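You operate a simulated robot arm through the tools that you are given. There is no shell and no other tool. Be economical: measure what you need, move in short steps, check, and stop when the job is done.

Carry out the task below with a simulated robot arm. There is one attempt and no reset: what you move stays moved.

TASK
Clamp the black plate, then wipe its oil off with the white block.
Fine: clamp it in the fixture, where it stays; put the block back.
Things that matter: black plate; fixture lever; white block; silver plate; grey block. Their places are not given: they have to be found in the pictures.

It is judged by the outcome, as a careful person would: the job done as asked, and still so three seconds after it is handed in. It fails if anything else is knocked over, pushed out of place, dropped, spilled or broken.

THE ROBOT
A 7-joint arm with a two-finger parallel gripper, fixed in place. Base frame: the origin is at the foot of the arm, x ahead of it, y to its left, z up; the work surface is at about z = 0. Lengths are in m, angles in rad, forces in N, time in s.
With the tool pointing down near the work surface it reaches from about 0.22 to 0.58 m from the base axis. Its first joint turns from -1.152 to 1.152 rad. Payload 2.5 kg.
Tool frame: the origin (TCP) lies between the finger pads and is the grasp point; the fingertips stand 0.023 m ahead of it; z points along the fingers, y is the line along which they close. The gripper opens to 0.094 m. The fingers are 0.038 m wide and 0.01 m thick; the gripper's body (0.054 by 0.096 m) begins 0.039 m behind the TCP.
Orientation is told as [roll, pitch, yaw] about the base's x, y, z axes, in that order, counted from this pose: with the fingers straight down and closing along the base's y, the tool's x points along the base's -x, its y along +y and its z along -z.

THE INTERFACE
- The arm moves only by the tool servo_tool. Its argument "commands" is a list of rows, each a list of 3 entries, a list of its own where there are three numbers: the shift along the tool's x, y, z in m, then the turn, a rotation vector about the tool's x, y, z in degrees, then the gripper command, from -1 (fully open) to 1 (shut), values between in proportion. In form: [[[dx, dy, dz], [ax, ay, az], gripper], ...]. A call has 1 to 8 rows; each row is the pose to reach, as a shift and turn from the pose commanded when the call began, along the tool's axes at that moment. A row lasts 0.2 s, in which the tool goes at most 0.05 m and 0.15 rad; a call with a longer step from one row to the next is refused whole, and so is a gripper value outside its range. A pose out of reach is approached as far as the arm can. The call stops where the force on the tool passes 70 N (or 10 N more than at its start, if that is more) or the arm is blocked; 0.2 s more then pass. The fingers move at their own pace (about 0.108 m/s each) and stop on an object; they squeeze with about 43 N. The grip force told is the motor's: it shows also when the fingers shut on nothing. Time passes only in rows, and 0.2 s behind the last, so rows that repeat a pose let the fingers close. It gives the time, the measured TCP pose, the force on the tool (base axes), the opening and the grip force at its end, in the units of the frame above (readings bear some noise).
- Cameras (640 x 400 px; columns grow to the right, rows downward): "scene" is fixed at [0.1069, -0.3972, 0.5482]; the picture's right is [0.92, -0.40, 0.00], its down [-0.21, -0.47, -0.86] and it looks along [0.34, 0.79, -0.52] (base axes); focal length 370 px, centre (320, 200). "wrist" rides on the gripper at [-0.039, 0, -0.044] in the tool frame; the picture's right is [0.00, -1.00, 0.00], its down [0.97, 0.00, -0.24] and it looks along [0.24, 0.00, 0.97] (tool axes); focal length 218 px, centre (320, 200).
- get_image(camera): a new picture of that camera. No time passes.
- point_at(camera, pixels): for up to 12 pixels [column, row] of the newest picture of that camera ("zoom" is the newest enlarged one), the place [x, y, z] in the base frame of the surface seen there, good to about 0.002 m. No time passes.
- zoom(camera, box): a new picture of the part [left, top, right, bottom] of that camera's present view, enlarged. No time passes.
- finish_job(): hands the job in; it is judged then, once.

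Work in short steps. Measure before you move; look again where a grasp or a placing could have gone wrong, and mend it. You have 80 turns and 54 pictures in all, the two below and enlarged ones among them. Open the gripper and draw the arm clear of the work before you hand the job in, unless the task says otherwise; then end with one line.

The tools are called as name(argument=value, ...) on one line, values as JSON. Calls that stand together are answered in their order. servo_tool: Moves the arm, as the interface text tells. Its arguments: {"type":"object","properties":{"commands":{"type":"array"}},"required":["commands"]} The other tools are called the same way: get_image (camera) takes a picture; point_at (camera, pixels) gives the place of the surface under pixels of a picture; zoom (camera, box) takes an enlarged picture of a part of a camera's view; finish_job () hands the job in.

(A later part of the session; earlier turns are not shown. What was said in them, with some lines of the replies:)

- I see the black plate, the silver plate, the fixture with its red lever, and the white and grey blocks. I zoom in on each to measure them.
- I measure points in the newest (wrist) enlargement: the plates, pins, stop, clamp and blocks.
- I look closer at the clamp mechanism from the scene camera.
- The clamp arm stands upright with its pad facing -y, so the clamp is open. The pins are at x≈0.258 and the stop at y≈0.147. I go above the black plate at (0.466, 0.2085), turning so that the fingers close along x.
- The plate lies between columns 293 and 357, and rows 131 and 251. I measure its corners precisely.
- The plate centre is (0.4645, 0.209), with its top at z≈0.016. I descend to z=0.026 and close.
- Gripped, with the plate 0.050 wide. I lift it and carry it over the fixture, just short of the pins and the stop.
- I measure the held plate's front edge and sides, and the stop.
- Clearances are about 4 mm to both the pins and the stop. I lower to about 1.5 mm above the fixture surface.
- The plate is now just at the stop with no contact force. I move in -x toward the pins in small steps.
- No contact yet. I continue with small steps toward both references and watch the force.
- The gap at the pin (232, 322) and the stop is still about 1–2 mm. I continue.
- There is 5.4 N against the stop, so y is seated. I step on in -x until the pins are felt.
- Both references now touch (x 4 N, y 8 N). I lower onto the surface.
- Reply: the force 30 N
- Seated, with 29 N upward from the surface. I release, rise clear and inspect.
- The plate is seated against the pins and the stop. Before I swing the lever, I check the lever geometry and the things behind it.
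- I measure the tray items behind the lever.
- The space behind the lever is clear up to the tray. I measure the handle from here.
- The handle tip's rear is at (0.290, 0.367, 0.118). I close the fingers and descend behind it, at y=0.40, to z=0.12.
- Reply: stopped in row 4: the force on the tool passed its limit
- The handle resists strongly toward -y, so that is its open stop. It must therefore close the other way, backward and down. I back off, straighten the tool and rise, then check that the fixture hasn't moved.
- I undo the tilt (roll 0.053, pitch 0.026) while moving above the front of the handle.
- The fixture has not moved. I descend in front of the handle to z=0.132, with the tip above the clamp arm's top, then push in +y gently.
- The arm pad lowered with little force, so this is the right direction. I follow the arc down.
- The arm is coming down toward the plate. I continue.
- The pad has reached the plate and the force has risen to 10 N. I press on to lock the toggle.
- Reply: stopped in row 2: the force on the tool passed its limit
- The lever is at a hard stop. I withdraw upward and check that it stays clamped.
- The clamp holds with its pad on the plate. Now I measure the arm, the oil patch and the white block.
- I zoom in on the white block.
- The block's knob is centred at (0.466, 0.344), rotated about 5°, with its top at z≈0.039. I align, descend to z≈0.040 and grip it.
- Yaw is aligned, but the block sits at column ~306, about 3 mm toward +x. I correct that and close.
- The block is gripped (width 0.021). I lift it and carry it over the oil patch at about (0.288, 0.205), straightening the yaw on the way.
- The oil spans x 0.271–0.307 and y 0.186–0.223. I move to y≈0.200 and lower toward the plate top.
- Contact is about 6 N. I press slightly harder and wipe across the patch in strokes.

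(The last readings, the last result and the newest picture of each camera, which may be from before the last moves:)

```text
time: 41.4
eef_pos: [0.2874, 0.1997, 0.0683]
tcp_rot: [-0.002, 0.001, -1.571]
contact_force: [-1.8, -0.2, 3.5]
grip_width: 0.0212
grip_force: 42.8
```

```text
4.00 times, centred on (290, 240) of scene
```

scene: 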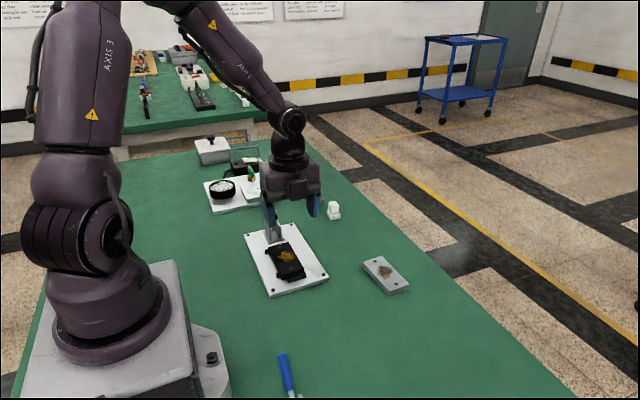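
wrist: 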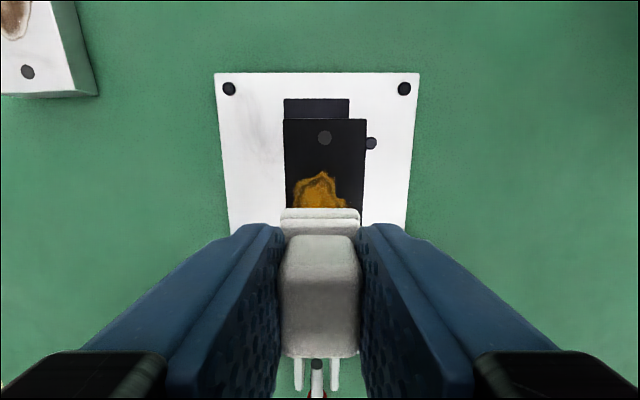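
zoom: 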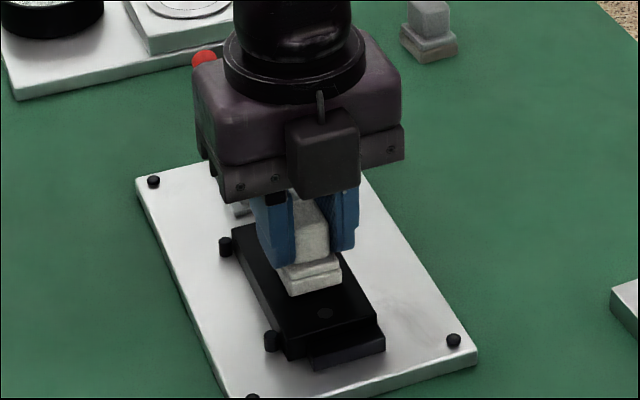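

I lift and inspect the plate.

servo_tool(commands=[[[0, 0, -0.03], [0, 0, 0], 1], [[0, 0, -0.06], [0, 0, 0], 1], [[0.02, 0, -0.09], [0, 0, 0], 1], [[0.04, 0, -0.09], [0, 0, 0], 1], [[0.04, 0, -0.09], [0, 0, 0], 1]])

zoom(camera="wrist", box=[220, 80, 420, 230])

zoom(camera="scene", box=[240, 200, 340, 290])

```text
time: 42.6
eef_pos: [0.2864, 0.2376, 0.1587]
tcp_rot: [0.001, 0.001, -1.572]
contact_force: [-0.7, 0.1, -0.6]
grip_width: 0.0212
grip_force: 43.6
```

```text
2.67 times, centred on (320, 155) of wrist
```

zoom: 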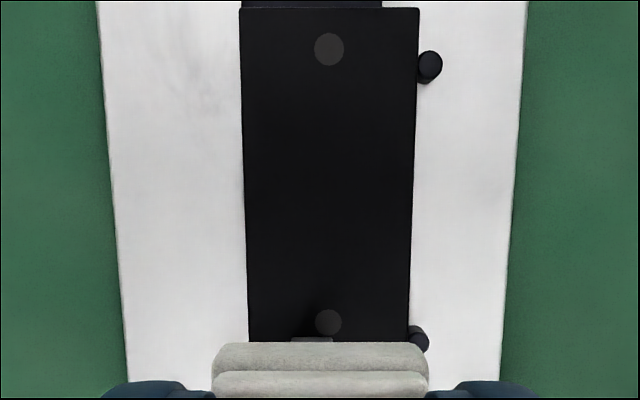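

```text
4.44 times, centred on (290, 245) of scene
```

zoom: 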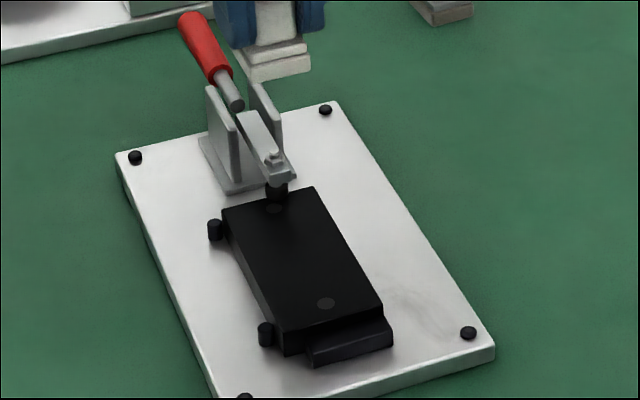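

The oil is gone and the clamp holds. I carry the block back to its original place at (0.468, 0.344), yaw -1.657.

servo_tool(commands=[[[0.018, 0.03, 0], [0, 0, 1], 1], [[0.036, 0.06, 0], [0, 0, 2], 1], [[0.054, 0.09, 0], [0, 0, 3], 1], [[0.072, 0.12, 0], [0, 0, 4], 1], [[0.09, 0.15, 0], [0, 0, 5], 1], [[0.106, 0.18, 0.02], [0, 0, 5], 1], [[0.106, 0.18, 0.06], [0, 0, 5], 1], [[0.106, 0.18, 0.06], [0, 0, 5], 1]])

servo_tool(commands=[[[0, 0, 0], [0, 0, 0], 1]])

```text
time: 44.4
eef_pos: [0.4693, 0.3447, 0.1002]
tcp_rot: [0.0, 0.002, -1.659]
contact_force: [-0.1, 0.4, 0.0]
grip_width: 0.021
grip_force: 43.2
```

```text
time: 44.8
eef_pos: [0.4671, 0.3453, 0.0987]
tcp_rot: [0.0, 0.001, -1.661]
contact_force: [0.9, -0.1, -0.6]
grip_width: 0.0211
grip_force: 43.1
```

The position matches the original. I lower to just above the surface, then touch down.

servo_tool(commands=[[[0, 0, 0.03], [0, 0, 0], 1], [[0, 0, 0.05], [0, 0, 0], 1], [[0, 0, 0.057], [0, 0, 0], 1], [[0, 0, 0.057], [0, 0, 0], 1]])

servo_tool(commands=[[[0, 0, 0.0008], [0, 0, 0], 1], [[0, 0, 0.0015], [0, 0, 0], 1]])

```text
time: 45.8
eef_pos: [0.4686, 0.345, 0.043]
tcp_rot: [-0.001, 0.002, -1.66]
contact_force: [0.1, 1.0, -0.2]
grip_width: 0.0208
grip_force: 43.6
```

```text
time: 46.4
eef_pos: [0.4684, 0.3449, 0.0396]
tcp_rot: [-0.001, 0.001, -1.66]
contact_force: [-0.3, 0.4, -0.6]
grip_width: 0.021
grip_force: 42.8
```

servo_tool(commands=[[[0, 0, 0.0006], [0, 0, 0], 1], [[0, 0, 0.0012], [0, 0, 0], 1]])

```text
time: 47.0
eef_pos: [0.4679, 0.3457, 0.0406]
tcp_rot: [0.001, 0.002, -1.658]
contact_force: [-1.7, -2.3, 5.4]
grip_width: 0.0209
grip_force: 43.2
```

The block is on the table with 5 N contact. I release, rise straight up, and move away toward the middle.

servo_tool(commands=[[[0, 0, 0], [0, 0, 0], 0.2], [[0, 0, 0], [0, 0, 0], -0.4], [[0, 0, 0], [0, 0, 0], -0.8], [[0, 0, -0.04], [0, 0, 0], -0.8], [[0, 0, -0.08], [0, 0, 0], -0.8], [[0, 0, -0.12], [0, 0, 0], -1], [[-0.04, -0.01, -0.16], [0, 0, 0], -1], [[-0.08, -0.02, -0.19], [0, 0, 0], -1]])

get_image(camera="wrist")

get_image(camera="scene")

```text
refused: row 7 steps farther than a row can; nothing moved
```

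```text
17 pictures are left
```

wrist: 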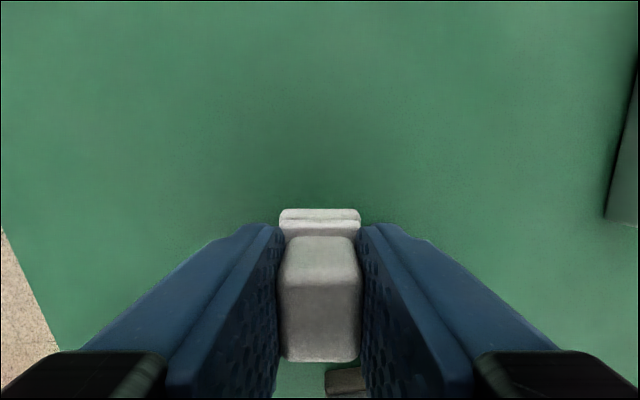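

```text
16 pictures are left
```

scene: 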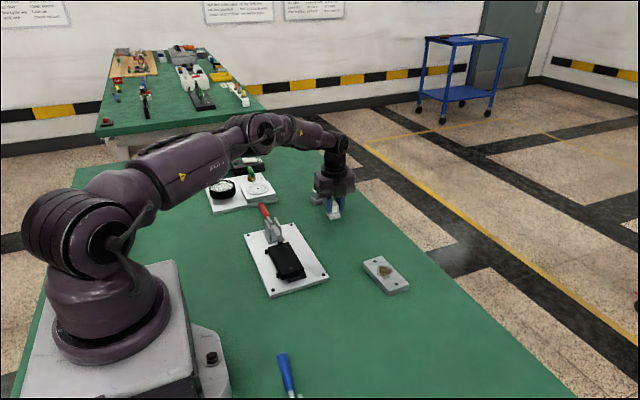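

A row step was too long and the call was refused. I retry with smaller steps.

servo_tool(commands=[[[0, 0, 0], [0, 0, 0], 0.2], [[0, 0, 0], [0, 0, 0], -0.4], [[0, 0, 0], [0, 0, 0], -0.8], [[0, 0, -0.04], [0, 0, 0], -0.8], [[0, 0, -0.08], [0, 0, 0], -0.8], [[0, 0, -0.12], [0, 0, 0], -0.8], [[-0.03, 0, -0.15], [0, 0, 0], -0.8], [[-0.06, 0, -0.18], [0, 0, 0], -1]])

get_image(camera="wrist")

zoom(camera="scene", box=[220, 160, 420, 300])

```text
time: 48.8
eef_pos: [0.4601, 0.2825, 0.2182]
tcp_rot: [0.0, 0.002, -1.657]
contact_force: [0.6, 0.5, -0.3]
grip_width: 0.0938
grip_force: 0.0
```

```text
15 pictures are left
```

wrist: 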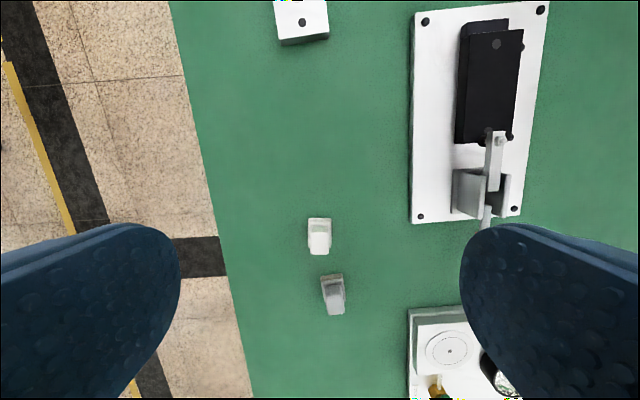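

```text
2.86 times, centred on (320, 230) of scene
```

zoom: 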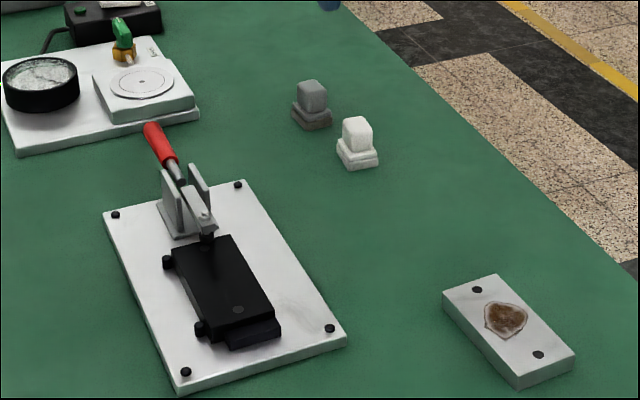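

The plate is clamped and clean, the white block is back where it stood, and the arm is clear with its gripper open. I hand the job in.

finish_job()

```text
The job is handed in.
```

The black plate is clamped in the fixture with its oil wiped off, the white block is back in its place, and the job is handed in.
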